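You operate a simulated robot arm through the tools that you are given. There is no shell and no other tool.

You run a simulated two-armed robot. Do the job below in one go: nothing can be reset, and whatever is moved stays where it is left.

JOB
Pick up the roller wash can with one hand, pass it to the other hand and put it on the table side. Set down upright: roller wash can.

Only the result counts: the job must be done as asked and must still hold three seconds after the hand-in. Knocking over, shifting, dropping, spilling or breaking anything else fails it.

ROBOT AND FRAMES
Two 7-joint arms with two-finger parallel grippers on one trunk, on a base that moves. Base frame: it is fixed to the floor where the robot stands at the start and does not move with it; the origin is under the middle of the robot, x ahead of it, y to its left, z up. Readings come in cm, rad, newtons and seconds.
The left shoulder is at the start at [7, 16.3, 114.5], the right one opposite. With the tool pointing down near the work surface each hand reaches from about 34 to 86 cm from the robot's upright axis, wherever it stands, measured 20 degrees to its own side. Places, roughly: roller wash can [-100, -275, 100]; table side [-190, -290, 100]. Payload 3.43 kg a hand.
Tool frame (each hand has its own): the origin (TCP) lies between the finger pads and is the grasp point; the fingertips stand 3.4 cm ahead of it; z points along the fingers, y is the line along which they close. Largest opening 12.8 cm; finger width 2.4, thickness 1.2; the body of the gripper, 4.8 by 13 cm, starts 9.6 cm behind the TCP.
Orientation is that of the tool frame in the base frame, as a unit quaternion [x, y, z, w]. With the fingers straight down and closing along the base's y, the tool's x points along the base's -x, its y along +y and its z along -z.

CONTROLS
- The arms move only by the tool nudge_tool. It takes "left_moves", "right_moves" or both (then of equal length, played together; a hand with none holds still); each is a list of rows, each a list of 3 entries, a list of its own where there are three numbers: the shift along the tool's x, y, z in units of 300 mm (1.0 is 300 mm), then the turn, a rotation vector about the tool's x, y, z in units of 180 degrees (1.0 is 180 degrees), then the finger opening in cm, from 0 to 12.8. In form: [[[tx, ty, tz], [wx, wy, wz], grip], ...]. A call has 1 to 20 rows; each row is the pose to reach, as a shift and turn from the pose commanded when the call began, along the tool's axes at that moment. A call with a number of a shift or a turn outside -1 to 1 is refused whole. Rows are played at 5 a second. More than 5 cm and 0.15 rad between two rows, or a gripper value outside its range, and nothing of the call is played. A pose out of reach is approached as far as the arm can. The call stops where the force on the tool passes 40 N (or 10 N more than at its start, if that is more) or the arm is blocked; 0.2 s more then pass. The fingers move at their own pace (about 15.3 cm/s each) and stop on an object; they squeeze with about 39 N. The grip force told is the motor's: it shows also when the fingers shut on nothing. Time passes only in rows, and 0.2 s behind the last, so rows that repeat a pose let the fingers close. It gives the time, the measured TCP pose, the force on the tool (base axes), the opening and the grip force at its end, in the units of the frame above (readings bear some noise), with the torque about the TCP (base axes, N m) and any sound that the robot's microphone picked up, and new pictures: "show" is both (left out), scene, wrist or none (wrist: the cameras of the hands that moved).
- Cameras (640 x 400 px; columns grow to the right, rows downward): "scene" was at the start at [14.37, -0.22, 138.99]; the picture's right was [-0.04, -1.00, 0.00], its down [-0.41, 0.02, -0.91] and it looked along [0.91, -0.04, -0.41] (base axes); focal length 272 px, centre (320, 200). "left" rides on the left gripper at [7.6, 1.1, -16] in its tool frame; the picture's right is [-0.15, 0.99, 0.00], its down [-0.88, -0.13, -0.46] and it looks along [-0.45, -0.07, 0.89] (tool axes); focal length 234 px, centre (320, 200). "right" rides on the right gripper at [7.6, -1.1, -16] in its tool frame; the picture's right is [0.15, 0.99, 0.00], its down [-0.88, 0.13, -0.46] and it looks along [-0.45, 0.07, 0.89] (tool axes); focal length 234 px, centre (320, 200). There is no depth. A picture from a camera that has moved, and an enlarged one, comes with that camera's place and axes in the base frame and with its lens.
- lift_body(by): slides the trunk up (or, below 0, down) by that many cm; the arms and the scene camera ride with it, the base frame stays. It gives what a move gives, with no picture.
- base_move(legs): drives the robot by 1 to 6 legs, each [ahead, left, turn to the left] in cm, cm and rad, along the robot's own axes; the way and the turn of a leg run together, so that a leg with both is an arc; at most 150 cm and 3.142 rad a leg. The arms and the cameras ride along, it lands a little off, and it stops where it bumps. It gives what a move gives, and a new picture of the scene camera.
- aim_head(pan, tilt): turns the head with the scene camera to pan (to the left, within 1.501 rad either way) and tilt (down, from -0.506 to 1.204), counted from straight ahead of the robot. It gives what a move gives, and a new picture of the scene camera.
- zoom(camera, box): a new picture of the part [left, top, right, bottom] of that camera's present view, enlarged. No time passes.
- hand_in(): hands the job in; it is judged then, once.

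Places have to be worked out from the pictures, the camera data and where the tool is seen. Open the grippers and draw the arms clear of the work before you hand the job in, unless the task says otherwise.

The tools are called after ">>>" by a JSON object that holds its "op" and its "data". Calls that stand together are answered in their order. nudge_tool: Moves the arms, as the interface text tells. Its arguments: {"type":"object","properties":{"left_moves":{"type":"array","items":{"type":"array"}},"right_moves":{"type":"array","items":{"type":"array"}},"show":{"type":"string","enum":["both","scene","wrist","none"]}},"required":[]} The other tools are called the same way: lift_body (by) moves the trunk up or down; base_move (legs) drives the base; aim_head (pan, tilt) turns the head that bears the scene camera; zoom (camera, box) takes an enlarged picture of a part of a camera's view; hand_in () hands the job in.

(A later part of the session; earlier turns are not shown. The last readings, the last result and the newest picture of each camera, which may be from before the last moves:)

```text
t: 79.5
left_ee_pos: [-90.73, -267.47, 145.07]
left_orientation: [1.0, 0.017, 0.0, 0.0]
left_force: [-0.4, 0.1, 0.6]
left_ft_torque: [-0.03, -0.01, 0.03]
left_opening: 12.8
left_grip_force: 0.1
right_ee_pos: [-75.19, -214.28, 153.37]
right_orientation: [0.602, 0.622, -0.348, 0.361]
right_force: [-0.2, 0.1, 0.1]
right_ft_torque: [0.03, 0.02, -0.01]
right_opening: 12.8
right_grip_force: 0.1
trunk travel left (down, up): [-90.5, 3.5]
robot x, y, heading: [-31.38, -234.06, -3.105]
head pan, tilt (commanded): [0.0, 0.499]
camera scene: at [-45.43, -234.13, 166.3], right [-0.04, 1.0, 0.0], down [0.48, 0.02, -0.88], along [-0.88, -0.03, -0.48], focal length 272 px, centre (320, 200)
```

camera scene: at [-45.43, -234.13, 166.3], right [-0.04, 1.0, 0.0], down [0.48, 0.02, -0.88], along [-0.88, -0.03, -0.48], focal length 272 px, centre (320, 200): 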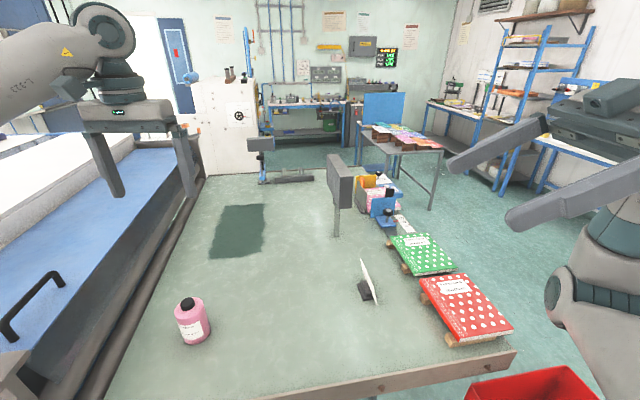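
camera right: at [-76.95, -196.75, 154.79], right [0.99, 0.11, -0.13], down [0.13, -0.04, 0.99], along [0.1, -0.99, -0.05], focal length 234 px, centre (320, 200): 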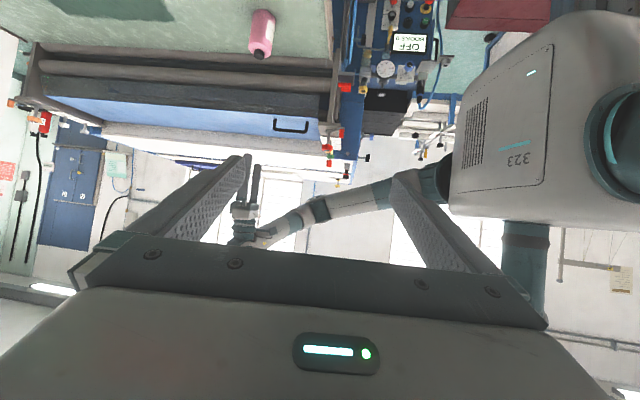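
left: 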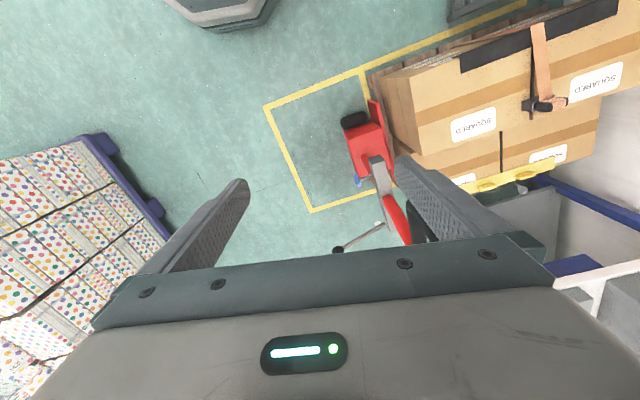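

The side orientation was reached but the arm had to pull the hand in to about 43 cm ahead, 21 cm right. I now step it toward the robot's middle line (about 48 ahead, 5 right) to find a reachable hand-over spot.

>>> {"op": "nudge_tool", "data": {"right_moves": [[[-0.073, 0.065, 0.127], [0, 0, 0], 12.8], [[-0.147, 0.129, 0.254], [0, 0, 0], 12.8], [[-0.22, 0.194, 0.381], [0, 0, 0], 12.8]], "show": "scene"}}

```text
t: 80.3
left_ee_pos: [-90.78, -267.6, 144.95]
left_orientation: [1.0, 0.017, 0.0, -0.001]
left_force: [0.8, -0.1, -0.2]
left_ft_torque: [0.04, 0.01, 0.02]
left_opening: 12.82
left_grip_force: 0.2
right_ee_pos: [-68.85, -227.62, 153.53]
right_orientation: [0.602, 0.622, -0.348, 0.36]
right_force: [-0.3, -0.3, 0.3]
right_ft_torque: [-0.02, -0.01, 0.03]
right_opening: 12.8
right_grip_force: 0.1
trunk travel left (down, up): [-90.5, 3.5]
robot x, y, heading: [-30.94, -233.96, -3.107]
head pan, tilt (commanded): [0.0, 0.499]
camera scene: at [-45.39, -234.32, 166.3], right [-0.03, 1.0, 0.0], down [0.48, 0.02, -0.88], along [-0.88, -0.03, -0.48], focal length 272 px, centre (320, 200)
```

scene: 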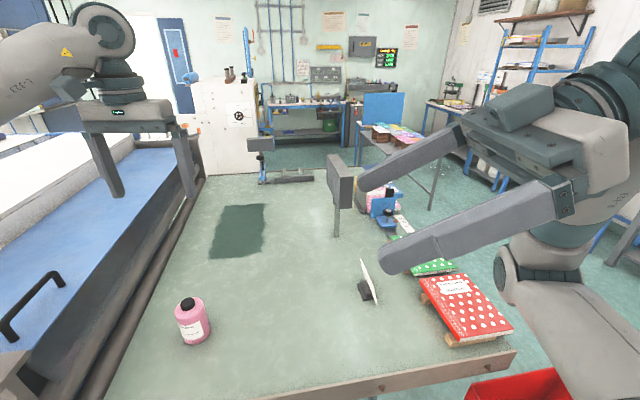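

The commanded pose follows the reached one. Hand is now at 38 ahead, 8 right; I step it forward to see how far out the side pose is reachable near the middle line.

>>> {"op": "nudge_tool", "data": {"right_moves": [[[-0.028, -0.133, 0.048], [0, 0, 0], 12.8], [[-0.055, -0.267, 0.096], [0, 0, 0], 12.8], [[-0.083, -0.4, 0.144], [0, 0, 0], 12.8], [[-0.083, -0.53, 0.144], [0, 0, 0], 12.8]], "show": "scene"}}

```text
t: 81.3
left_ee_pos: [-90.77, -267.35, 144.9]
left_orientation: [1.0, 0.018, 0.0, 0.0]
left_force: [0.1, -0.6, -0.4]
left_ft_torque: [0.01, 0.04, 0.0]
left_opening: 12.83
left_grip_force: 0.1
right_ee_pos: [-78.79, -232.05, 153.29]
right_orientation: [0.602, 0.621, -0.349, 0.36]
right_force: [-0.2, 0.3, 0.7]
right_ft_torque: [-0.03, -0.01, -0.03]
right_opening: 12.79
right_grip_force: 0.1
right hand out of reach, approached as far as the arm can: row 3, 4
trunk travel left (down, up): [-90.5, 3.5]
robot x, y, heading: [-31.55, -233.9, -3.107]
head pan, tilt (commanded): [0.0, 0.499]
camera scene: at [-45.36, -234.02, 166.31], right [-0.03, 1.0, 0.0], down [0.48, 0.02, -0.88], along [-0.88, -0.03, -0.48], focal length 272 px, centre (320, 200)
```

scene: 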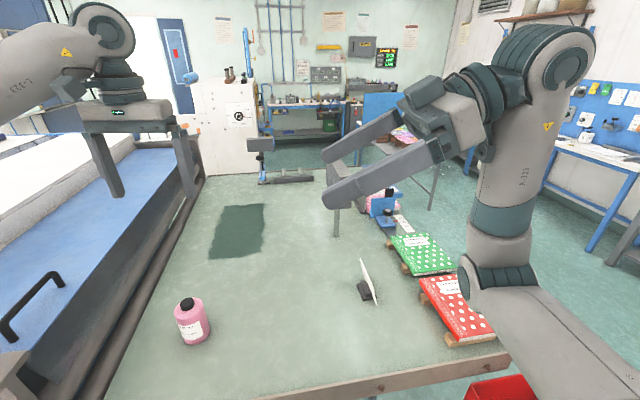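

The side pose reaches to 47 ahead on the middle line, good for the hand-over. Now I test the turn to the forward-pointing pose (for the later placing) while moving out to about 65 ahead, 25 right.

>>> {"op": "nudge_tool", "data": {"right_moves": [[[0.059, -0.055, -0.041], [0.0394, 0, 0.0227], 12.8], [[0.118, -0.109, -0.083], [0.0787, 0, 0.0455], 12.8], [[0.176, -0.164, -0.124], [0.1181, 0, 0.0682], 12.8], [[0.235, -0.218, -0.165], [0.1575, 0, 0.0909], 12.8], [[0.294, -0.273, -0.206], [0.1968, 0, 0.1136], 12.8], [[0.353, -0.327, -0.248], [0.2362, 0, 0.1364], 12.8], [[0.412, -0.382, -0.289], [0.2755, 0, 0.1591], 12.8], [[0.471, -0.436, -0.33], [0.3149, 0, 0.1818], 12.8], [[0.529, -0.491, -0.371], [0.3543, 0, 0.2045], 12.8], [[0.588, -0.545, -0.413], [0.3936, 0, 0.2273], 12.8], [[0.647, -0.6, -0.454], [0.433, 0, 0.25], 12.8], [[0.647, -0.6, -0.454], [0.433, 0, 0.25], 12.8]], "show": "both"}}

```text
t: 83.9
left_ee_pos: [-90.74, -267.39, 144.94]
left_orientation: [1.0, 0.017, -0.001, -0.001]
left_force: [-0.4, 1.2, -0.7]
left_ft_torque: [0.03, -0.03, 0.0]
left_opening: 12.79
left_grip_force: 0.1
right_ee_pos: [-97.77, -211.01, 143.5]
right_orientation: [0.866, 0.015, -0.5, 0.009]
right_force: [0.8, 0.2, 0.6]
right_ft_torque: [0.02, 0.06, 0.02]
right_opening: 12.78
right_grip_force: 0.0
trunk travel left (down, up): [-90.5, 3.5]
robot x, y, heading: [-31.97, -233.67, -3.112]
head pan, tilt (commanded): [0.0, 0.499]
camera scene: at [-45.41, -234.12, 166.3], right [-0.03, 1.0, 0.0], down [0.48, 0.02, -0.88], along [-0.88, -0.03, -0.48], focal length 272 px, centre (320, 200)
camera right: at [-80.23, -209.39, 144.92], right [0.1, -0.99, -0.13], down [-0.04, -0.13, 0.99], along [-0.99, -0.1, -0.05], focal length 234 px, centre (320, 200)
```

scene: 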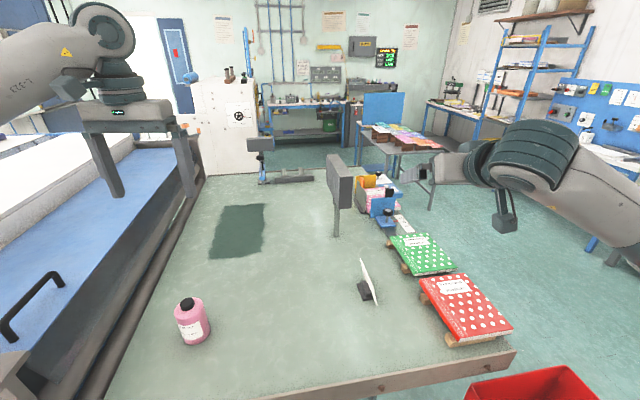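
right: 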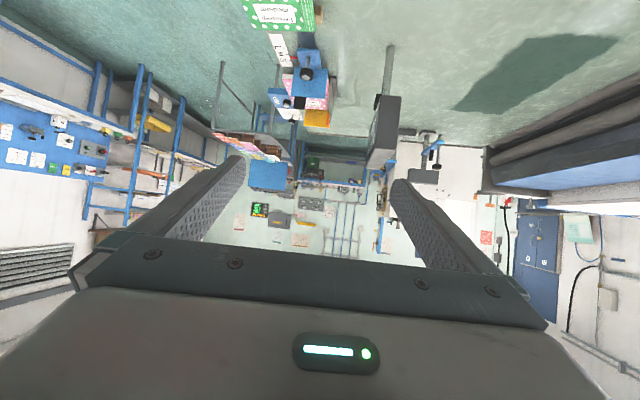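

The forward-pointing pose is reachable too. Now I bring the open left hand over the can, down to z≈121, and look with its camera.

>>> {"op": "nudge_tool", "data": {"left_moves": [[[-0.041, 0.042, 0.0], [0, 0, 0], 12.8], [[-0.082, 0.084, 0.1], [0, 0, 0], 12.8], [[-0.123, 0.126, 0.25], [0, 0, 0], 12.8], [[-0.123, 0.126, 0.4], [0, 0, 0], 12.8], [[-0.123, 0.126, 0.55], [0, 0, 0], 12.8], [[-0.123, 0.126, 0.7], [0, 0, 0], 12.8], [[-0.123, 0.126, 0.8], [0, 0, 0], 12.8]], "show": "both"}}

>>> {"op": "aim_head", "data": {"pan": 0.45, "tilt": 0.75}}

```text
t: 85.5
left_ee_pos: [-94.39, -271.46, 120.71]
left_orientation: [1.0, 0.018, 0.0, 0.0]
left_force: [-1.0, 0.0, 0.4]
left_ft_torque: [0.02, 0.01, 0.02]
left_opening: 12.8
left_grip_force: 0.1
right_ee_pos: [-97.8, -211.16, 143.48]
right_orientation: [0.866, 0.014, -0.5, 0.008]
right_force: [0.7, -0.1, -0.8]
right_ft_torque: [0.0, 0.01, -0.02]
right_opening: 12.79
right_grip_force: 0.1
trunk travel left (down, up): [-90.5, 3.5]
robot x, y, heading: [-31.28, -233.86, -3.106]
head pan, tilt (commanded): [0.0, 0.499]
camera scene: at [-45.46, -234.16, 166.3], right [-0.03, 1.0, 0.0], down [0.48, 0.02, -0.88], along [-0.88, -0.03, -0.48], focal length 272 px, centre (320, 200)
camera left: at [-86.79, -272.36, 136.81], right [-0.11, -0.99, 0.0], down [-0.88, 0.1, 0.46], along [-0.45, 0.05, -0.89], focal length 234 px, centre (320, 200)
```

scene: 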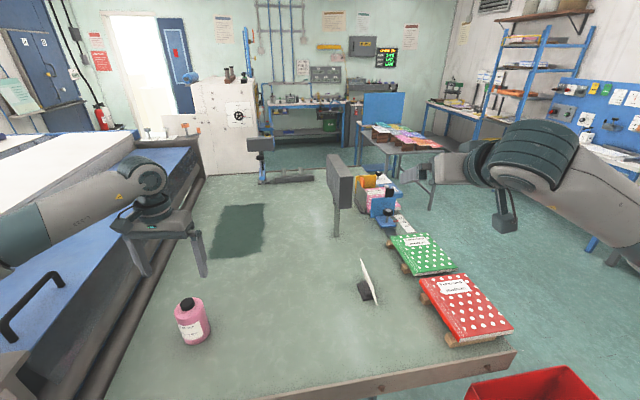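
left: 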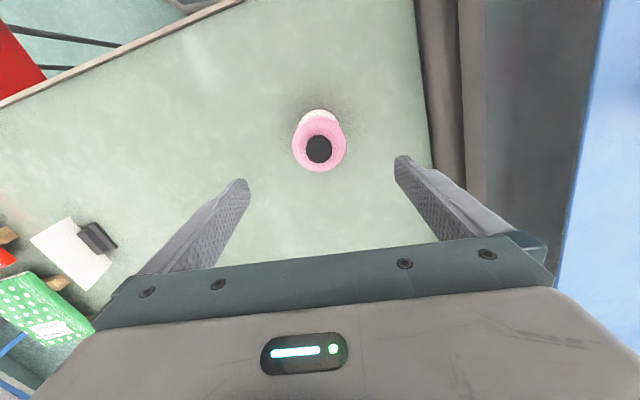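

```text
t: 86.4
left_ee_pos: [-94.47, -271.36, 121.03]
left_orientation: [1.0, 0.018, 0.0, 0.001]
left_force: [0.2, 0.0, -0.5]
left_ft_torque: [-0.01, -0.03, 0.02]
left_opening: 12.81
left_grip_force: 0.1
right_ee_pos: [-97.72, -211.1, 143.44]
right_orientation: [0.866, 0.015, -0.501, 0.009]
right_force: [0.5, -0.3, 0.0]
right_ft_torque: [-0.04, 0.01, 0.06]
right_opening: 12.8
right_grip_force: 0.1
trunk travel left (down, up): [-90.5, 3.5]
robot x, y, heading: [-31.38, -233.98, -3.108]
head pan, tilt (commanded): [0.45, 0.75]
camera scene: at [-43.67, -237.66, 164.11], right [-0.47, 0.89, 0.0], down [0.6, 0.32, -0.73], along [-0.65, -0.34, -0.68], focal length 272 px, centre (320, 200)
```

scene: 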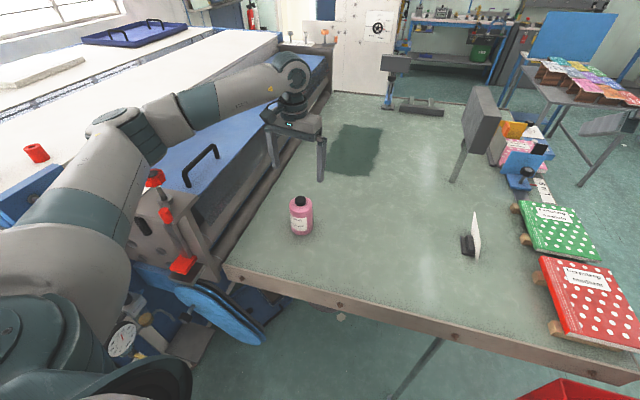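

The can is centred beneath the left hand (≈ -94.5, -271.4). I lower the open hand to TCP z≈102.5 so the fingertips straddle the body about 5 cm above the table.

>>> {"op": "nudge_tool", "data": {"left_moves": [[[-0.003, 0, 0.15], [0, 0, 0], 12.8], [[-0.003, 0, 0.3], [0, 0, 0], 12.8], [[-0.003, 0, 0.45], [0, 0, 0], 12.8], [[-0.003, 0, 0.613], [0, 0, 0], 12.8], [[-0.003, 0, 0.613], [0, 0, 0], 12.8]], "show": "both"}}

```text
t: 87.5
left_ee_pos: [-100.14, -273.62, 113.41]
left_orientation: [0.996, 0.03, -0.089, 0.006]
left_force: [0.0, -0.3, -0.1]
left_ft_torque: [0.03, -0.01, -0.04]
left_opening: 12.8
left_grip_force: 0.1
right_ee_pos: [-98.08, -211.19, 143.33]
right_orientation: [0.866, 0.015, -0.5, 0.011]
right_force: [-0.8, 0.2, -0.3]
right_ft_torque: [-0.02, -0.01, -0.01]
right_opening: 12.79
right_grip_force: 0.1
trunk travel left (down, up): [-90.5, 3.5]
robot x, y, heading: [-31.58, -234.06, -3.107]
head pan, tilt (commanded): [0.45, 0.75]
stopped in row 5 (left hand): the arm was blocked; the commanded pose is now the measured one
camera scene: at [-43.77, -237.54, 164.11], right [-0.47, 0.88, 0.0], down [0.6, 0.32, -0.73], along [-0.65, -0.34, -0.68], focal length 272 px, centre (320, 200)
camera left: at [-89.93, -274.0, 127.76], right [-0.08, -1.0, 0.03], down [-0.79, 0.09, 0.6], along [-0.6, 0.03, -0.8], focal length 234 px, centre (320, 200)
```

scene: 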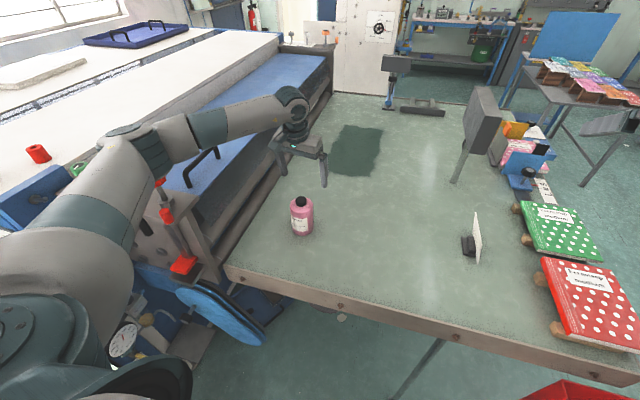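
left: 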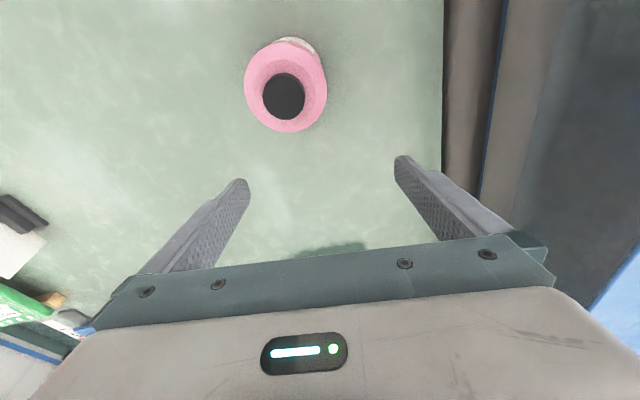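

The left arm was blocked — most likely its elbow met the machine's knobs, since the tool feels no force. I withdraw the left hand straight up and level it again; the can itself seems untouched.

>>> {"op": "nudge_tool", "data": {"left_moves": [[[0.01, -0.005, -0.1], [0, 0, 0], 12.8], [[0.02, -0.01, -0.2], [0, 0.02, 0], 12.8], [[0.035, -0.016, -0.33], [0, 0.04, 0], 12.8], [[0.05, -0.022, -0.483], [0, 0.0567, 0], 12.8], [[0.02, -0.022, -0.64], [0, 0.0567, 0], 12.8], [[-0.01, -0.022, -0.8], [0, 0.0567, 0], 12.8]], "show": "both"}}

```text
t: 88.9
left_ee_pos: [-96.53, -272.22, 135.83]
left_orientation: [1.0, 0.027, 0.01, 0.001]
left_force: [0.8, 0.4, 0.5]
left_ft_torque: [0.0, 0.0, 0.03]
left_opening: 12.8
left_grip_force: 0.1
right_ee_pos: [-97.83, -211.32, 143.42]
right_orientation: [0.866, 0.017, -0.5, 0.011]
right_force: [-0.4, -0.8, 0.0]
right_ft_torque: [-0.02, 0.0, 0.02]
right_opening: 12.81
right_grip_force: 0.1
trunk travel left (down, up): [-90.5, 3.5]
robot x, y, heading: [-31.59, -233.95, -3.103]
head pan, tilt (commanded): [0.45, 0.75]
camera scene: at [-43.71, -237.76, 164.1], right [-0.47, 0.88, 0.0], down [0.6, 0.32, -0.73], along [-0.65, -0.34, -0.68], focal length 272 px, centre (320, 200)
camera left: at [-89.15, -272.96, 151.94], right [-0.09, -1.0, 0.0], down [-0.89, 0.08, 0.44], along [-0.44, 0.04, -0.9], focal length 234 px, centre (320, 200)
```

scene: 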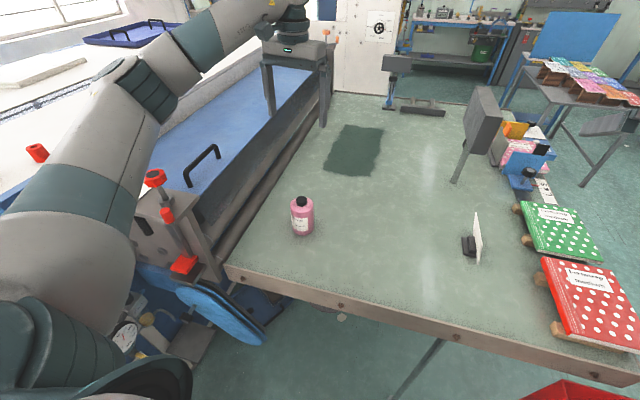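
left: 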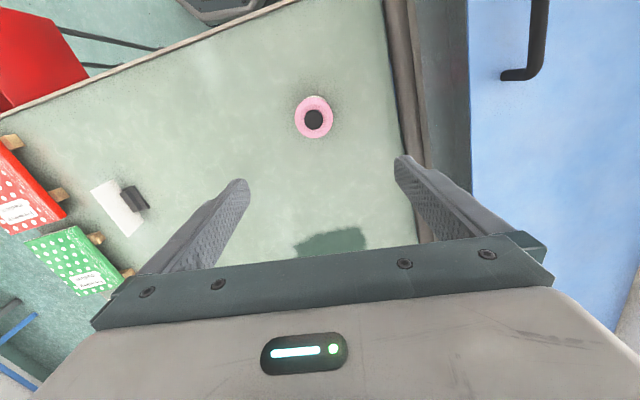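

Nothing seems displaced. The left arm's elbow is over the machine here, so I'll swap roles: the right hand (free side) picks, the left receives. First I raise and retract the left hand.

>>> {"op": "nudge_tool", "data": {"left_moves": [[[0, 0, -0.15], [0, 0, 0], 12.8], [[0, -0.02, -0.3], [0, 0, 0], 12.8], [[0.05, -0.05, -0.45], [0, 0, 0], 12.8], [[0.2, -0.09, -0.467], [0, 0, 0], 12.8], [[0.35, -0.13, -0.467], [0, 0, 0], 12.8], [[0.5, -0.17, -0.467], [0, 0, 0], 12.8], [[0.65, -0.2, -0.467], [0, 0, 0], 12.8], [[0.7, -0.2, -0.467], [0, 0, 0], 12.8]], "show": "scene"}}

```text
t: 90.7
left_ee_pos: [-75.74, -265.33, 150.33]
left_orientation: [1.0, 0.027, 0.01, 0.001]
left_force: [-0.8, 0.1, -0.7]
left_ft_torque: [-0.01, 0.0, 0.03]
left_opening: 12.8
left_grip_force: 0.1
right_ee_pos: [-97.85, -211.56, 143.41]
right_orientation: [0.866, 0.016, -0.5, 0.009]
right_force: [0.1, 0.3, -0.3]
right_ft_torque: [0.02, -0.02, -0.02]
right_opening: 12.8
right_grip_force: 0.2
trunk travel left (down, up): [-90.5, 3.5]
robot x, y, heading: [-31.46, -233.9, -3.106]
head pan, tilt (commanded): [0.45, 0.75]
camera scene: at [-43.7, -238.01, 164.11], right [-0.47, 0.88, 0.0], down [0.6, 0.32, -0.73], along [-0.65, -0.34, -0.68], focal length 272 px, centre (320, 200)
```

scene: 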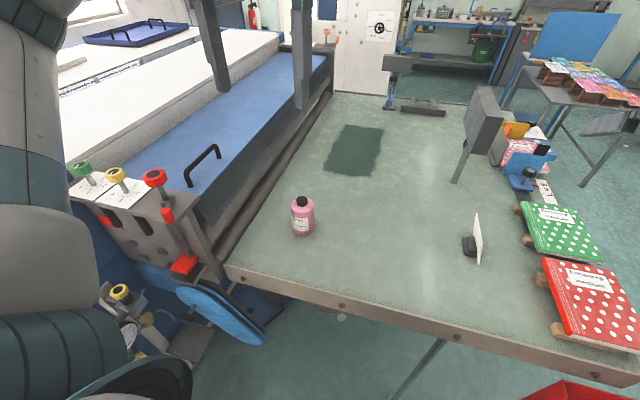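

The left hand is retracted; machine knobs (z≈119 near (-73,-303)) look untouched. I turn the base left by 0.6 rad so the can lies ahead of the right arm.

>>> {"op": "base_move", "data": {"legs": [[0, 0, 0.6]]}}

>>> {"op": "aim_head", "data": {"pan": 0.0, "tilt": 0.75}}

```text
t: 92.7
left_ee_pos: [-50.76, -284.72, 150.39]
left_orientation: [0.947, 0.32, 0.009, -0.001]
left_force: [0.1, -0.4, -0.6]
left_ft_torque: [-0.02, 0.03, 0.01]
left_opening: 12.79
left_grip_force: 0.1
right_ee_pos: [-99.05, -252.68, 143.56]
right_orientation: [0.823, 0.271, -0.475, 0.157]
right_force: [0.0, 0.6, 0.3]
right_ft_torque: [-0.04, -0.04, 0.01]
right_opening: 12.79
right_grip_force: 0.1
trunk travel left (down, up): [-90.5, 3.5]
robot x, y, heading: [-31.23, -233.95, -2.503]
head pan, tilt (commanded): [0.45, 0.75]
camera scene: at [-39.38, -244.13, 164.1], right [-0.89, 0.47, 0.0], down [0.32, 0.6, -0.73], along [-0.34, -0.65, -0.68], focal length 272 px, centre (320, 200)
```

scene: 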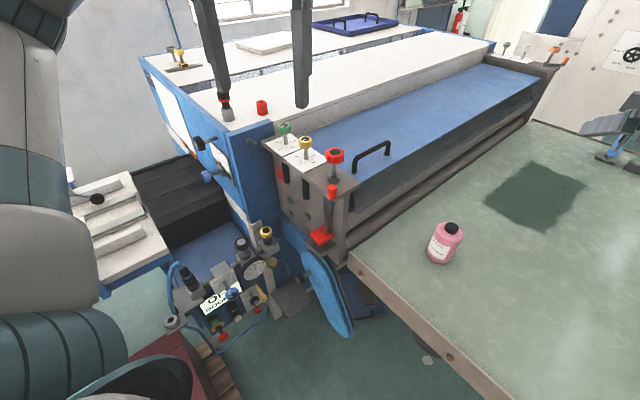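

```text
t: 93.6
left_ee_pos: [-50.74, -284.74, 150.35]
left_orientation: [0.947, 0.32, 0.008, -0.002]
left_force: [-0.1, -0.2, 0.3]
left_ft_torque: [0.0, -0.03, -0.02]
left_opening: 12.79
left_grip_force: 0.1
right_ee_pos: [-99.06, -252.9, 143.54]
right_orientation: [0.823, 0.271, -0.475, 0.157]
right_force: [-0.4, -0.8, 0.3]
right_ft_torque: [0.0, 0.0, 0.01]
right_opening: 12.78
right_grip_force: 0.1
trunk travel left (down, up): [-90.5, 3.5]
robot x, y, heading: [-31.53, -234.02, -2.507]
head pan, tilt (commanded): [0.0, 0.75]
camera scene: at [-42.09, -241.81, 164.1], right [-0.59, 0.8, 0.0], down [0.55, 0.41, -0.73], along [-0.59, -0.43, -0.68], focal length 272 px, centre (320, 200)
```

scene: 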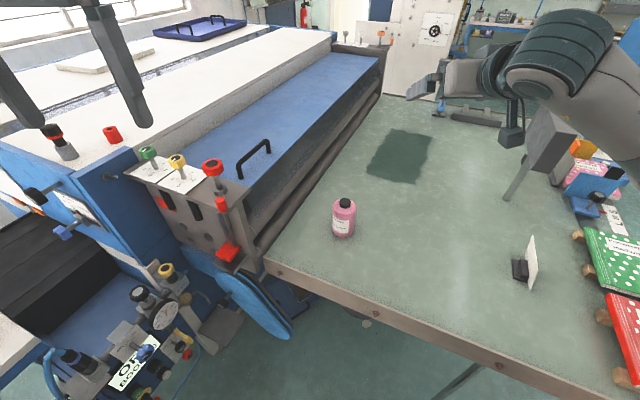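

The can is straight ahead now at (-94.6,-271.4). I rotate the right hand to point down over it and lower to z≈121.

>>> {"op": "nudge_tool", "data": {"right_moves": [[[-0.018, 0.084, 0.031], [0, 0.0476, 0], 12.8], [[-0.035, 0.168, 0.061], [0, 0.0952, 0], 12.8], [[-0.053, 0.252, 0.092], [0, 0.1429, 0], 12.8], [[-0.071, 0.335, 0.123], [0, 0.1905, 0], 12.8], [[-0.089, 0.419, 0.154], [0, 0.2381, 0], 12.8], [[-0.106, 0.503, 0.184], [0, 0.2857, 0], 12.8], [[-0.124, 0.587, 0.215], [0, 0.3333, 0], 12.8], [[0.006, 0.587, 0.29], [0, 0.3333, 0], 12.8], [[0.136, 0.587, 0.365], [0, 0.3333, 0], 12.8], [[0.266, 0.587, 0.44], [0, 0.3333, 0], 12.8], [[0.396, 0.587, 0.515], [0, 0.3333, 0], 12.8], [[0.525, 0.587, 0.59], [0, 0.3333, 0], 12.8], [[0.525, 0.587, 0.59], [0, 0.3333, 0], 12.8]], "show": "both"}}

```text
t: 96.4
left_ee_pos: [-50.54, -284.85, 150.34]
left_orientation: [0.947, 0.321, 0.009, -0.002]
left_force: [-0.2, -1.1, 0.7]
left_ft_torque: [-0.01, -0.01, -0.01]
left_opening: 12.8
left_grip_force: 0.1
right_ee_pos: [-94.8, -271.42, 121.25]
right_orientation: [0.95, 0.312, -0.001, 0.0]
right_force: [0.1, 0.2, -0.4]
right_ft_torque: [0.02, 0.03, 0.03]
right_opening: 12.83
right_grip_force: 0.0
trunk travel left (down, up): [-90.5, 3.5]
robot x, y, heading: [-31.69, -234.13, -2.505]
head pan, tilt (commanded): [0.0, 0.75]
camera scene: at [-42.06, -241.83, 164.11], right [-0.59, 0.8, 0.0], down [0.55, 0.41, -0.73], along [-0.59, -0.43, -0.68], focal length 272 px, centre (320, 200)
camera right: at [-89.38, -266.03, 137.18], right [0.7, -0.71, 0.0], down [-0.63, -0.63, 0.46], along [-0.32, -0.32, -0.89], focal length 234 px, centre (320, 200)
```

scene: 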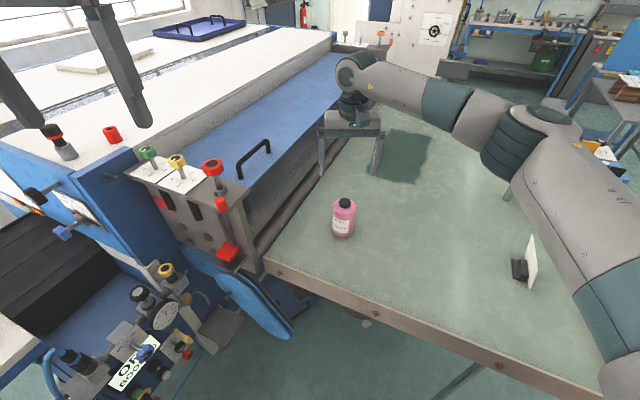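
right: 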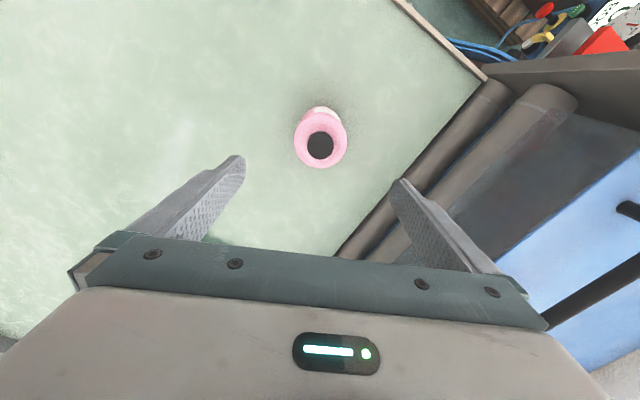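

Centred over the can, with the elbow well clear at x≈-90. I lower the right hand to TCP z≈102.5 with fingers open.

>>> {"op": "nudge_tool", "data": {"right_moves": [[[0, 0, 0.12], [0, 0, 0], 12.8], [[0, 0, 0.25], [0, 0, 0], 12.8], [[0, 0, 0.38], [0, 0, 0], 12.8], [[0, 0, 0.51], [0, 0, 0], 12.8], [[0, 0, 0.623], [0, 0, 0], 12.8], [[0, 0, 0.623], [0, 0, 0], 12.8]], "show": "both"}}

```text
t: 97.8
left_ee_pos: [-50.56, -284.74, 150.4]
left_orientation: [0.947, 0.321, 0.009, -0.001]
left_force: [0.0, -0.8, -0.1]
left_ft_torque: [0.01, -0.02, 0.01]
left_opening: 12.78
left_grip_force: 0.1
right_ee_pos: [-94.75, -271.66, 102.51]
right_orientation: [0.95, 0.312, 0.0, 0.0]
right_force: [0.3, -0.1, -0.5]
right_ft_torque: [-0.04, 0.06, -0.03]
right_opening: 12.82
right_grip_force: 0.0
trunk travel left (down, up): [-90.5, 3.5]
robot x, y, heading: [-31.59, -233.73, -2.506]
head pan, tilt (commanded): [0.0, 0.75]
camera scene: at [-42.07, -241.78, 164.11], right [-0.59, 0.8, 0.0], down [0.55, 0.41, -0.73], along [-0.59, -0.43, -0.68], focal length 272 px, centre (320, 200)
camera right: at [-89.3, -266.27, 118.39], right [0.71, -0.71, 0.0], down [-0.63, -0.63, 0.46], along [-0.32, -0.32, -0.89], focal length 234 px, centre (320, 200)
```

scene: 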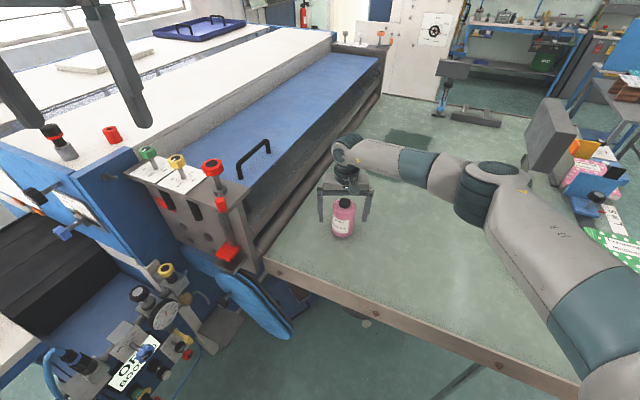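
right: 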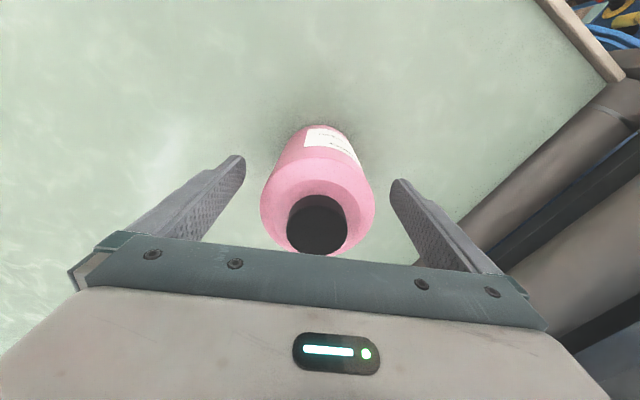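

The fingers straddle the can without contact. I close the right gripper.

>>> {"op": "nudge_tool", "data": {"right_moves": [[[0, 0, 0], [0, 0, 0], 9.5], [[0, 0, 0], [0, 0, 0], 6], [[0, 0, 0], [0, 0, 0], 3], [[0, 0, 0], [0, 0, 0], 3], [[0, 0, 0], [0, 0, 0], 3]], "show": "both"}}

```text
t: 99.0
left_ee_pos: [-50.73, -284.68, 150.31]
left_orientation: [0.947, 0.32, 0.009, -0.002]
left_force: [0.3, -0.4, 0.4]
left_ft_torque: [0.0, 0.01, 0.0]
left_opening: 12.79
left_grip_force: 0.0
right_ee_pos: [-94.67, -271.67, 102.43]
right_orientation: [0.95, 0.312, 0.0, -0.001]
right_force: [-0.4, -0.2, -0.1]
right_ft_torque: [-0.02, 0.04, 0.0]
right_opening: 7.12
right_grip_force: 39.1
trunk travel left (down, up): [-90.5, 3.5]
robot x, y, heading: [-31.86, -234.02, -2.502]
head pan, tilt (commanded): [0.0, 0.75]
camera scene: at [-42.17, -241.81, 164.1], right [-0.59, 0.8, 0.0], down [0.55, 0.41, -0.73], along [-0.59, -0.43, -0.68], focal length 272 px, centre (320, 200)
camera right: at [-89.38, -266.28, 118.38], right [0.71, -0.71, 0.0], down [-0.63, -0.63, 0.46], along [-0.32, -0.32, -0.89], focal length 234 px, centre (320, 200)
```

scene: 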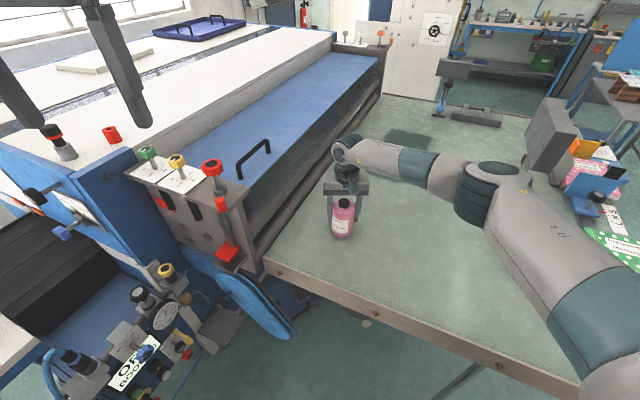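
right: 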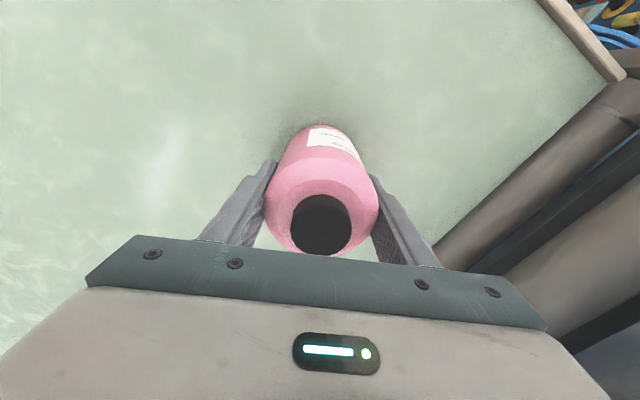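

Gripped at 7.1 cm with 39 N. I lift it 6 cm straight up and check the hold.

>>> {"op": "nudge_tool", "data": {"right_moves": [[[0, 0, -0.05], [0, 0, 0], 3], [[0, 0, -0.12], [0, 0, 0], 3], [[0, 0, -0.2], [0, 0, 0], 3], [[0, 0, -0.2], [0, 0, 0], 3]], "show": "both"}}

```text
t: 100.0
left_ee_pos: [-50.77, -284.72, 150.21]
left_orientation: [0.947, 0.321, 0.009, -0.002]
left_force: [0.6, -0.4, 0.1]
left_ft_torque: [0.0, -0.01, -0.02]
left_opening: 12.82
left_grip_force: 0.1
right_ee_pos: [-94.74, -271.58, 108.36]
right_orientation: [0.95, 0.312, 0.002, 0.0]
right_force: [0.7, 0.0, -3.8]
right_ft_torque: [-0.04, 0.0, 0.01]
right_opening: 7.05
right_grip_force: 39.2
trunk travel left (down, up): [-90.5, 3.5]
robot x, y, heading: [-31.33, -234.02, -2.507]
head pan, tilt (commanded): [0.0, 0.75]
camera scene: at [-42.19, -241.83, 164.09], right [-0.59, 0.8, 0.0], down [0.55, 0.41, -0.73], along [-0.59, -0.43, -0.68], focal length 272 px, centre (320, 200)
camera right: at [-89.35, -266.17, 124.36], right [0.71, -0.71, 0.0], down [-0.63, -0.63, 0.46], along [-0.32, -0.32, -0.89], focal length 234 px, centre (320, 200)
```

scene: 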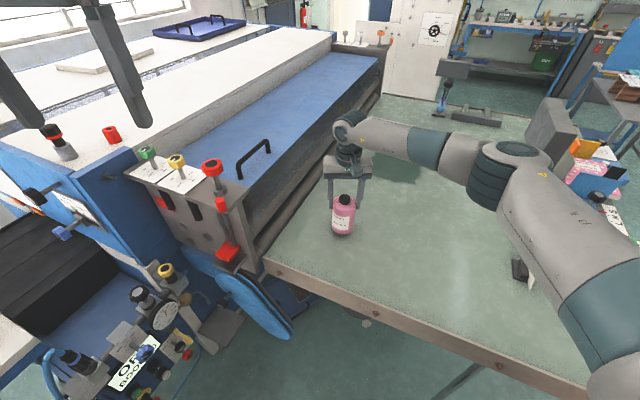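
right: 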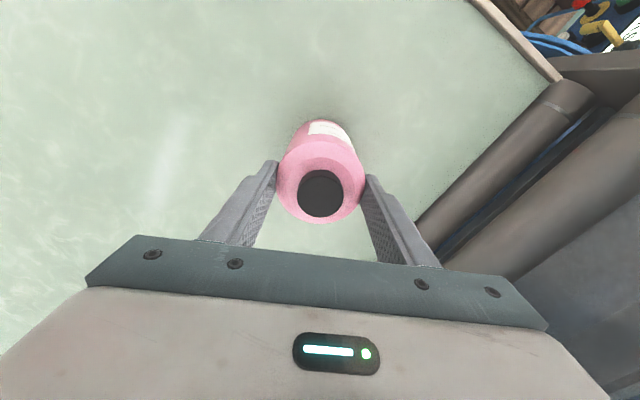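

The cap looks farther from the camera than before, so the can may have slipped in the grip. I zoom in to check.

>>> {"op": "zoom", "data": {"camera": "scene", "box": [290, 150, 410, 260]}}

>>> {"op": "zoom", "data": {"camera": "right", "box": [200, 80, 440, 270]}}

```text
3.64 times, centred on (350, 205) of scene
camera zoom: at [-42.19, -241.83, 164.09], right [-0.59, 0.8, 0.0], down [0.55, 0.41, -0.73], along [-0.59, -0.43, -0.68], focal length 990 px, centre (211, 182)
```

zoom: 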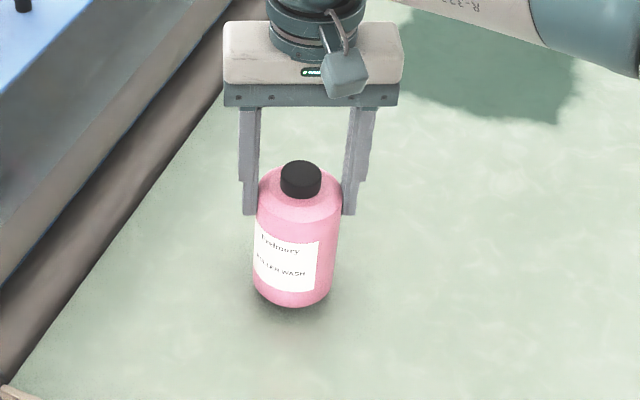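

```text
2.11 times, centred on (320, 175) of right
camera zoom: at [-89.35, -266.17, 124.36], right [0.71, -0.71, 0.0], down [-0.63, -0.63, 0.46], along [-0.32, -0.32, -0.89], focal length 493 px, centre (320, 253)
```

zoom: 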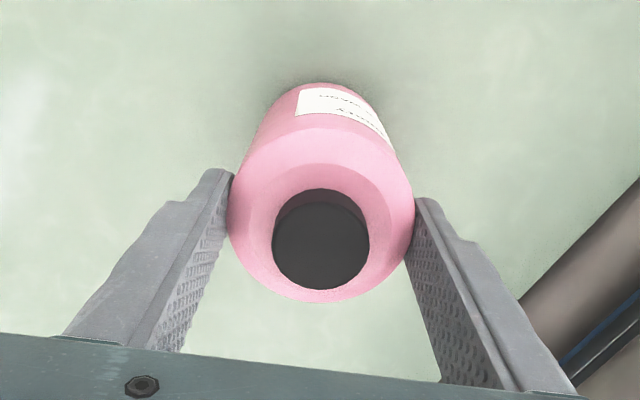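

The can slid about 4 cm down in the fingers and is now held only near its shoulder, barely off the table. I lower the hand gently to set it back down before regrasping.

>>> {"op": "nudge_tool", "data": {"right_moves": [[[0, 0, 0.013], [0, 0, 0], 3], [[0, 0, 0.027], [0, 0, 0], 3], [[0, 0, 0.04], [0, 0, 0], 3]], "show": "both"}}

>>> {"op": "zoom", "data": {"camera": "scene", "box": [290, 150, 410, 260]}}

```text
t: 100.8
left_ee_pos: [-50.8, -284.84, 150.31]
left_orientation: [0.947, 0.321, 0.009, -0.002]
left_force: [-0.3, -0.2, 0.7]
left_ft_torque: [0.01, 0.0, -0.01]
left_opening: 12.8
left_grip_force: 0.1
right_ee_pos: [-94.7, -271.62, 107.2]
right_orientation: [0.95, 0.312, 0.0, 0.0]
right_force: [-0.6, 0.9, -2.8]
right_ft_torque: [0.01, 0.01, 0.01]
right_opening: 7.06
right_grip_force: 38.8
trunk travel left (down, up): [-90.5, 3.5]
robot x, y, heading: [-31.01, -233.83, -2.506]
head pan, tilt (commanded): [0.0, 0.75]
camera scene: at [-42.18, -241.81, 164.1], right [-0.59, 0.8, 0.0], down [0.55, 0.41, -0.73], along [-0.59, -0.43, -0.68], focal length 272 px, centre (320, 200)
camera right: at [-89.29, -266.12, 123.12], right [0.71, -0.71, 0.0], down [-0.63, -0.63, 0.46], along [-0.32, -0.32, -0.89], focal length 234 px, centre (320, 200)
```

scene: 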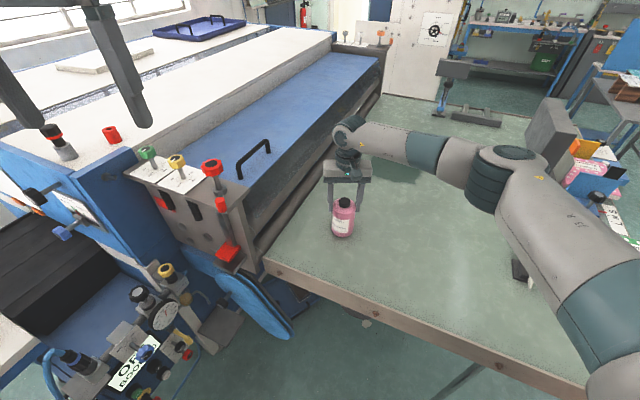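
right: 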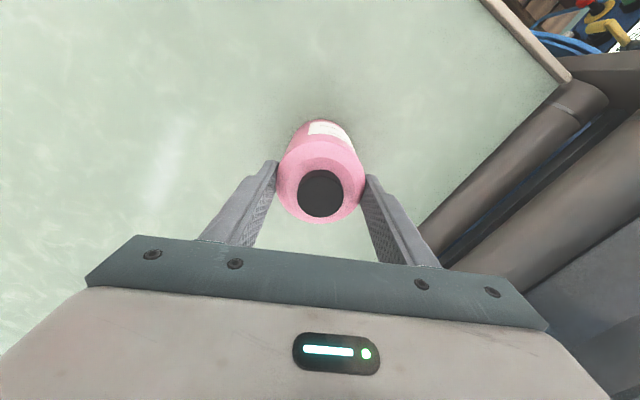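

```text
3.64 times, centred on (350, 205) of scene
camera zoom: at [-42.18, -241.81, 164.1], right [-0.59, 0.8, 0.0], down [0.55, 0.41, -0.73], along [-0.59, -0.43, -0.68], focal length 990 px, centre (211, 182)
```

zoom: 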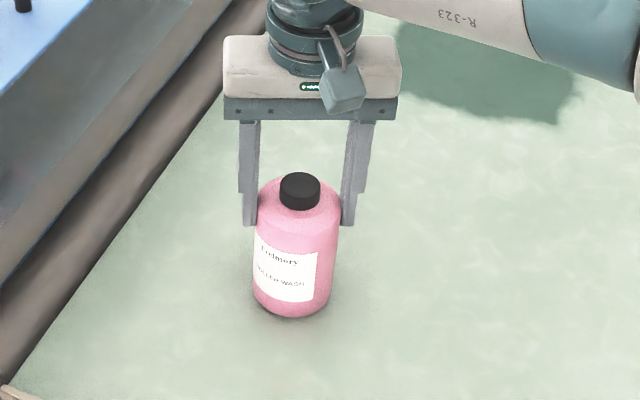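

Now the can follows the hand, so it holds at the tips, but too high for safety. I set it down fully, open a little, go deeper around the body and close again.

>>> {"op": "nudge_tool", "data": {"right_moves": [[[0, 0, 0.012], [0, 0, 0], 3], [[0, 0, 0.012], [0, 0, 0], 8], [[0, 0, 0.012], [0, 0, 0], 9.5], [[0, 0, 0.08], [0, 0, 0], 9.5], [[0, 0, 0.15], [0, 0, 0], 9.5], [[0, 0, 0.2], [0, 0, 0], 9.5], [[0, 0, 0.2], [0, 0, 0], 9.5]], "show": "both"}}

```text
t: 102.4
left_ee_pos: [-50.6, -284.68, 150.28]
left_orientation: [0.947, 0.32, 0.009, -0.001]
left_force: [0.0, -0.6, 1.1]
left_ft_torque: [-0.01, 0.03, 0.0]
left_opening: 12.82
left_grip_force: 0.0
right_ee_pos: [-94.76, -271.37, 101.24]
right_orientation: [0.95, 0.312, 0.0, 0.0]
right_force: [0.4, 0.2, 0.3]
right_ft_torque: [0.01, -0.01, -0.03]
right_opening: 9.48
right_grip_force: 0.1
trunk travel left (down, up): [-90.5, 3.5]
robot x, y, heading: [-31.27, -233.72, -2.506]
head pan, tilt (commanded): [0.0, 0.75]
camera scene: at [-42.11, -241.78, 164.11], right [-0.59, 0.8, 0.0], down [0.55, 0.41, -0.73], along [-0.59, -0.43, -0.68], focal length 272 px, centre (320, 200)
camera right: at [-89.37, -266.03, 117.23], right [0.71, -0.71, 0.0], down [-0.63, -0.63, 0.46], along [-0.32, -0.32, -0.89], focal length 234 px, centre (320, 200)
```

scene: 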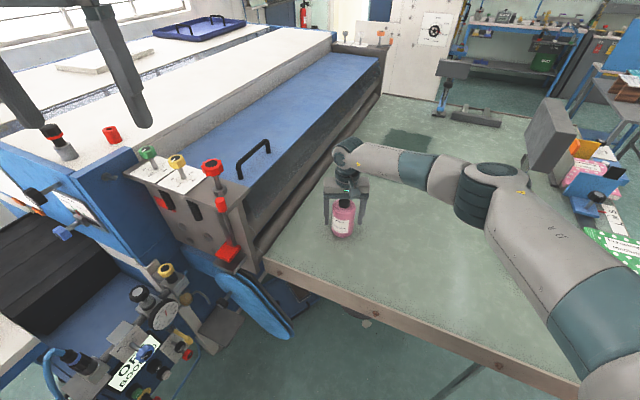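
right: 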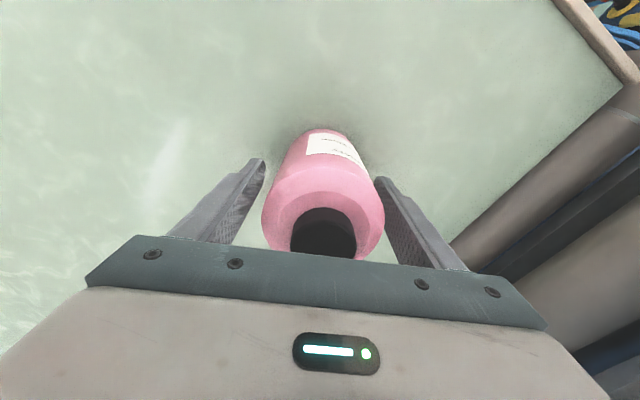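

The can stands upright between the fingers, hand deeper at z=101.2. I close fully and wait, then lift only 1 cm slowly to test for slip.

>>> {"op": "nudge_tool", "data": {"right_moves": [[[0, 0, 0], [0, 0, 0], 6], [[0, 0, 0], [0, 0, 0], 0], [[0, 0, 0], [0, 0, 0], 0], [[0, 0, 0], [0, 0, 0], 0], [[0, 0, 0], [0, 0, 0], 0], [[0, 0, 0], [0, 0, 0], 0], [[0, 0, -0.01], [0, 0, 0], 0], [[0, 0, -0.02], [0, 0, 0], 0], [[0, 0, -0.03], [0, 0, 0], 0], [[0, 0, -0.04], [0, 0, 0], 0], [[0, 0, -0.04], [0, 0, 0], 0]], "show": "wrist"}}

>>> {"op": "zoom", "data": {"camera": "scene", "box": [290, 150, 410, 260]}}

```text
t: 104.8
left_ee_pos: [-50.71, -284.74, 150.29]
left_orientation: [0.947, 0.321, 0.009, -0.001]
left_force: [-0.3, -0.3, -1.2]
left_ft_torque: [0.0, -0.01, -0.03]
left_opening: 12.8
left_grip_force: 0.2
right_ee_pos: [-94.66, -271.26, 102.35]
right_orientation: [0.95, 0.312, 0.001, 0.0]
right_force: [-0.4, 0.4, -3.7]
right_ft_torque: [0.0, -0.01, -0.01]
right_opening: 7.05
right_grip_force: 38.8
trunk travel left (down, up): [-90.5, 3.5]
robot x, y, heading: [-31.54, -233.96, -2.502]
head pan, tilt (commanded): [0.0, 0.75]
camera right: at [-89.23, -266.01, 118.31], right [0.71, -0.71, 0.0], down [-0.63, -0.63, 0.46], along [-0.32, -0.32, -0.89], focal length 234 px, centre (320, 200)
```

right: 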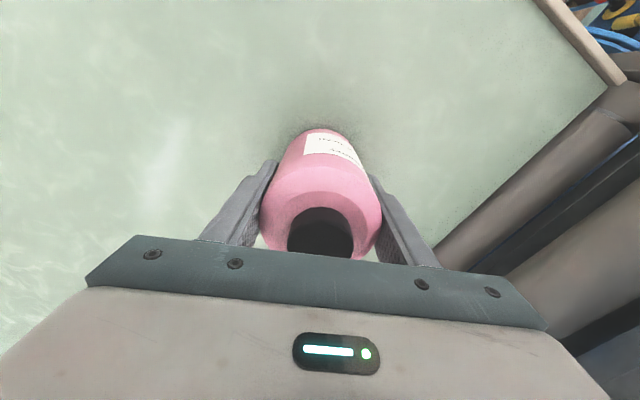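

```text
3.64 times, centred on (350, 205) of scene
camera zoom: at [-42.17, -241.82, 164.1], right [-0.59, 0.8, 0.0], down [0.55, 0.41, -0.73], along [-0.59, -0.43, -0.68], focal length 990 px, centre (211, 182)
```

zoom: 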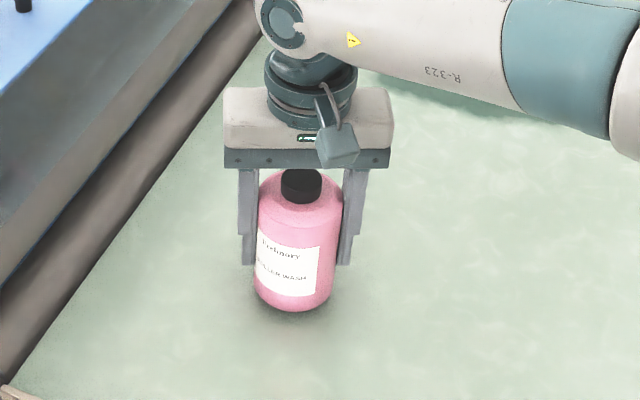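

No slip this time (cap fixed in the wrist view, load −3.7 N). I keep lifting slowly.

>>> {"op": "nudge_tool", "data": {"right_moves": [[[0, 0, -0.015], [0, 0, 0], 0], [[0, 0, -0.03], [0, 0, 0], 0], [[0, 0, -0.05], [0, 0, 0], 0], [[0, 0, -0.07], [0, 0, 0], 0], [[0, 0, -0.09], [0, 0, 0], 0], [[0, 0, -0.11], [0, 0, 0], 0], [[0, 0, -0.13], [0, 0, 0], 0], [[0, 0, -0.15], [0, 0, 0], 0], [[0, 0, -0.17], [0, 0, 0], 0], [[0, 0, -0.19], [0, 0, 0], 0], [[0, 0, -0.21], [0, 0, 0], 0], [[0, 0, -0.23], [0, 0, 0], 0]], "show": "both"}}

```text
t: 107.4
left_ee_pos: [-50.68, -284.88, 150.4]
left_orientation: [0.947, 0.321, 0.009, -0.001]
left_force: [0.2, 0.3, -0.7]
left_ft_torque: [-0.01, -0.02, 0.03]
left_opening: 12.77
left_grip_force: 0.0
right_ee_pos: [-94.64, -271.51, 109.2]
right_orientation: [0.95, 0.312, 0.001, 0.0]
right_force: [0.6, 0.9, -3.6]
right_ft_torque: [0.02, -0.02, -0.02]
right_opening: 7.1
right_grip_force: 39.6
trunk travel left (down, up): [-90.5, 3.5]
robot x, y, heading: [-32.04, -234.05, -2.502]
head pan, tilt (commanded): [0.0, 0.75]
camera scene: at [-42.16, -241.82, 164.1], right [-0.59, 0.8, 0.0], down [0.55, 0.41, -0.73], along [-0.59, -0.43, -0.68], focal length 272 px, centre (320, 200)
camera right: at [-89.2, -266.12, 125.19], right [0.7, -0.71, 0.0], down [-0.63, -0.63, 0.46], along [-0.32, -0.32, -0.89], focal length 234 px, centre (320, 200)
```

scene: 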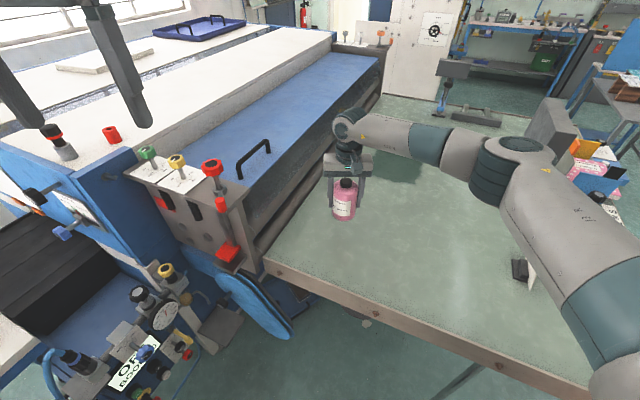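
right: 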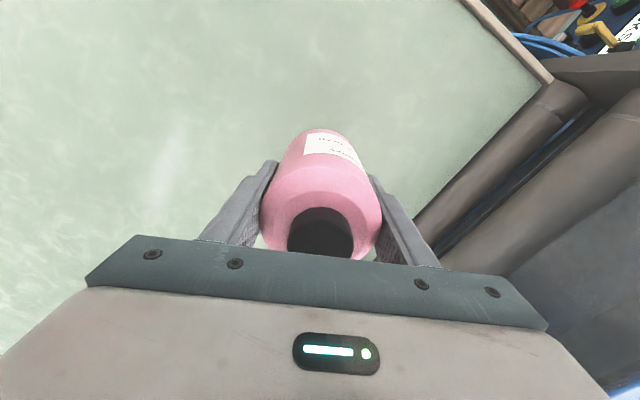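

Holding firmly; the can's base is about 7.3 cm below the TCP. I continue lifting to z≈133 at a moderate pace.

>>> {"op": "nudge_tool", "data": {"right_moves": [[[0, 0, -0.03], [0, 0, 0], 0], [[0, 0, -0.065], [0, 0, 0], 0], [[0, 0, -0.1], [0, 0, 0], 0], [[0, 0, -0.14], [0, 0, 0], 0], [[0, 0, -0.18], [0, 0, 0], 0], [[0, 0, -0.22], [0, 0, 0], 0], [[0, 0, -0.26], [0, 0, 0], 0], [[0, 0, -0.3], [0, 0, 0], 0], [[0, 0, -0.34], [0, 0, 0], 0], [[0, 0, -0.38], [0, 0, 0], 0], [[0, 0, -0.42], [0, 0, 0], 0], [[0, 0, -0.46], [0, 0, 0], 0], [[0, 0, -0.5], [0, 0, 0], 0], [[0, 0, -0.54], [0, 0, 0], 0], [[0, 0, -0.58], [0, 0, 0], 0], [[0, 0, -0.62], [0, 0, 0], 0], [[0, 0, -0.66], [0, 0, 0], 0], [[0, 0, -0.7], [0, 0, 0], 0], [[0, 0, -0.74], [0, 0, 0], 0], [[0, 0, -0.78], [0, 0, 0], 0]], "show": "both"}}

```text
t: 111.6
left_ee_pos: [-50.63, -284.76, 150.23]
left_orientation: [0.947, 0.32, 0.01, -0.001]
left_force: [-0.9, -0.2, -0.3]
left_ft_torque: [-0.02, 0.0, 0.02]
left_opening: 12.8
left_grip_force: 0.0
right_ee_pos: [-94.67, -271.39, 132.74]
right_orientation: [0.95, 0.313, 0.001, 0.0]
right_force: [0.6, 0.2, -3.4]
right_ft_torque: [0.03, 0.04, -0.01]
right_opening: 7.1
right_grip_force: 38.8
trunk travel left (down, up): [-90.5, 3.5]
robot x, y, heading: [-31.44, -233.78, -2.503]
head pan, tilt (commanded): [0.0, 0.75]
camera scene: at [-42.14, -241.82, 164.1], right [-0.59, 0.8, 0.0], down [0.55, 0.41, -0.73], along [-0.59, -0.43, -0.68], focal length 272 px, centre (320, 200)
camera right: at [-89.28, -266.06, 148.62], right [0.7, -0.71, 0.0], down [-0.63, -0.63, 0.46], along [-0.32, -0.32, -0.89], focal length 234 px, centre (320, 200)
```

scene: 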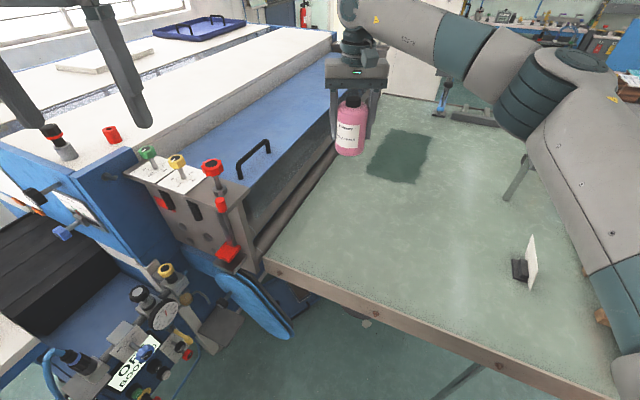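
right: 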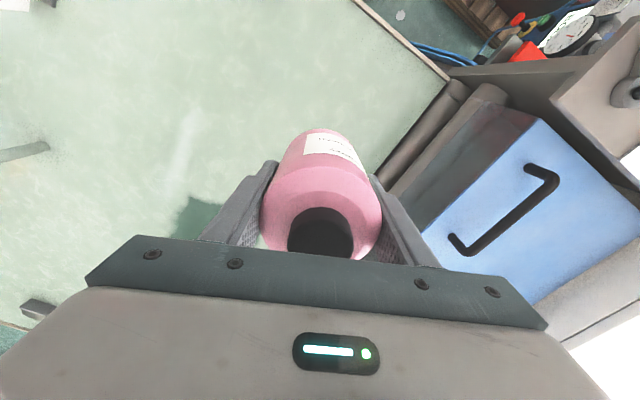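

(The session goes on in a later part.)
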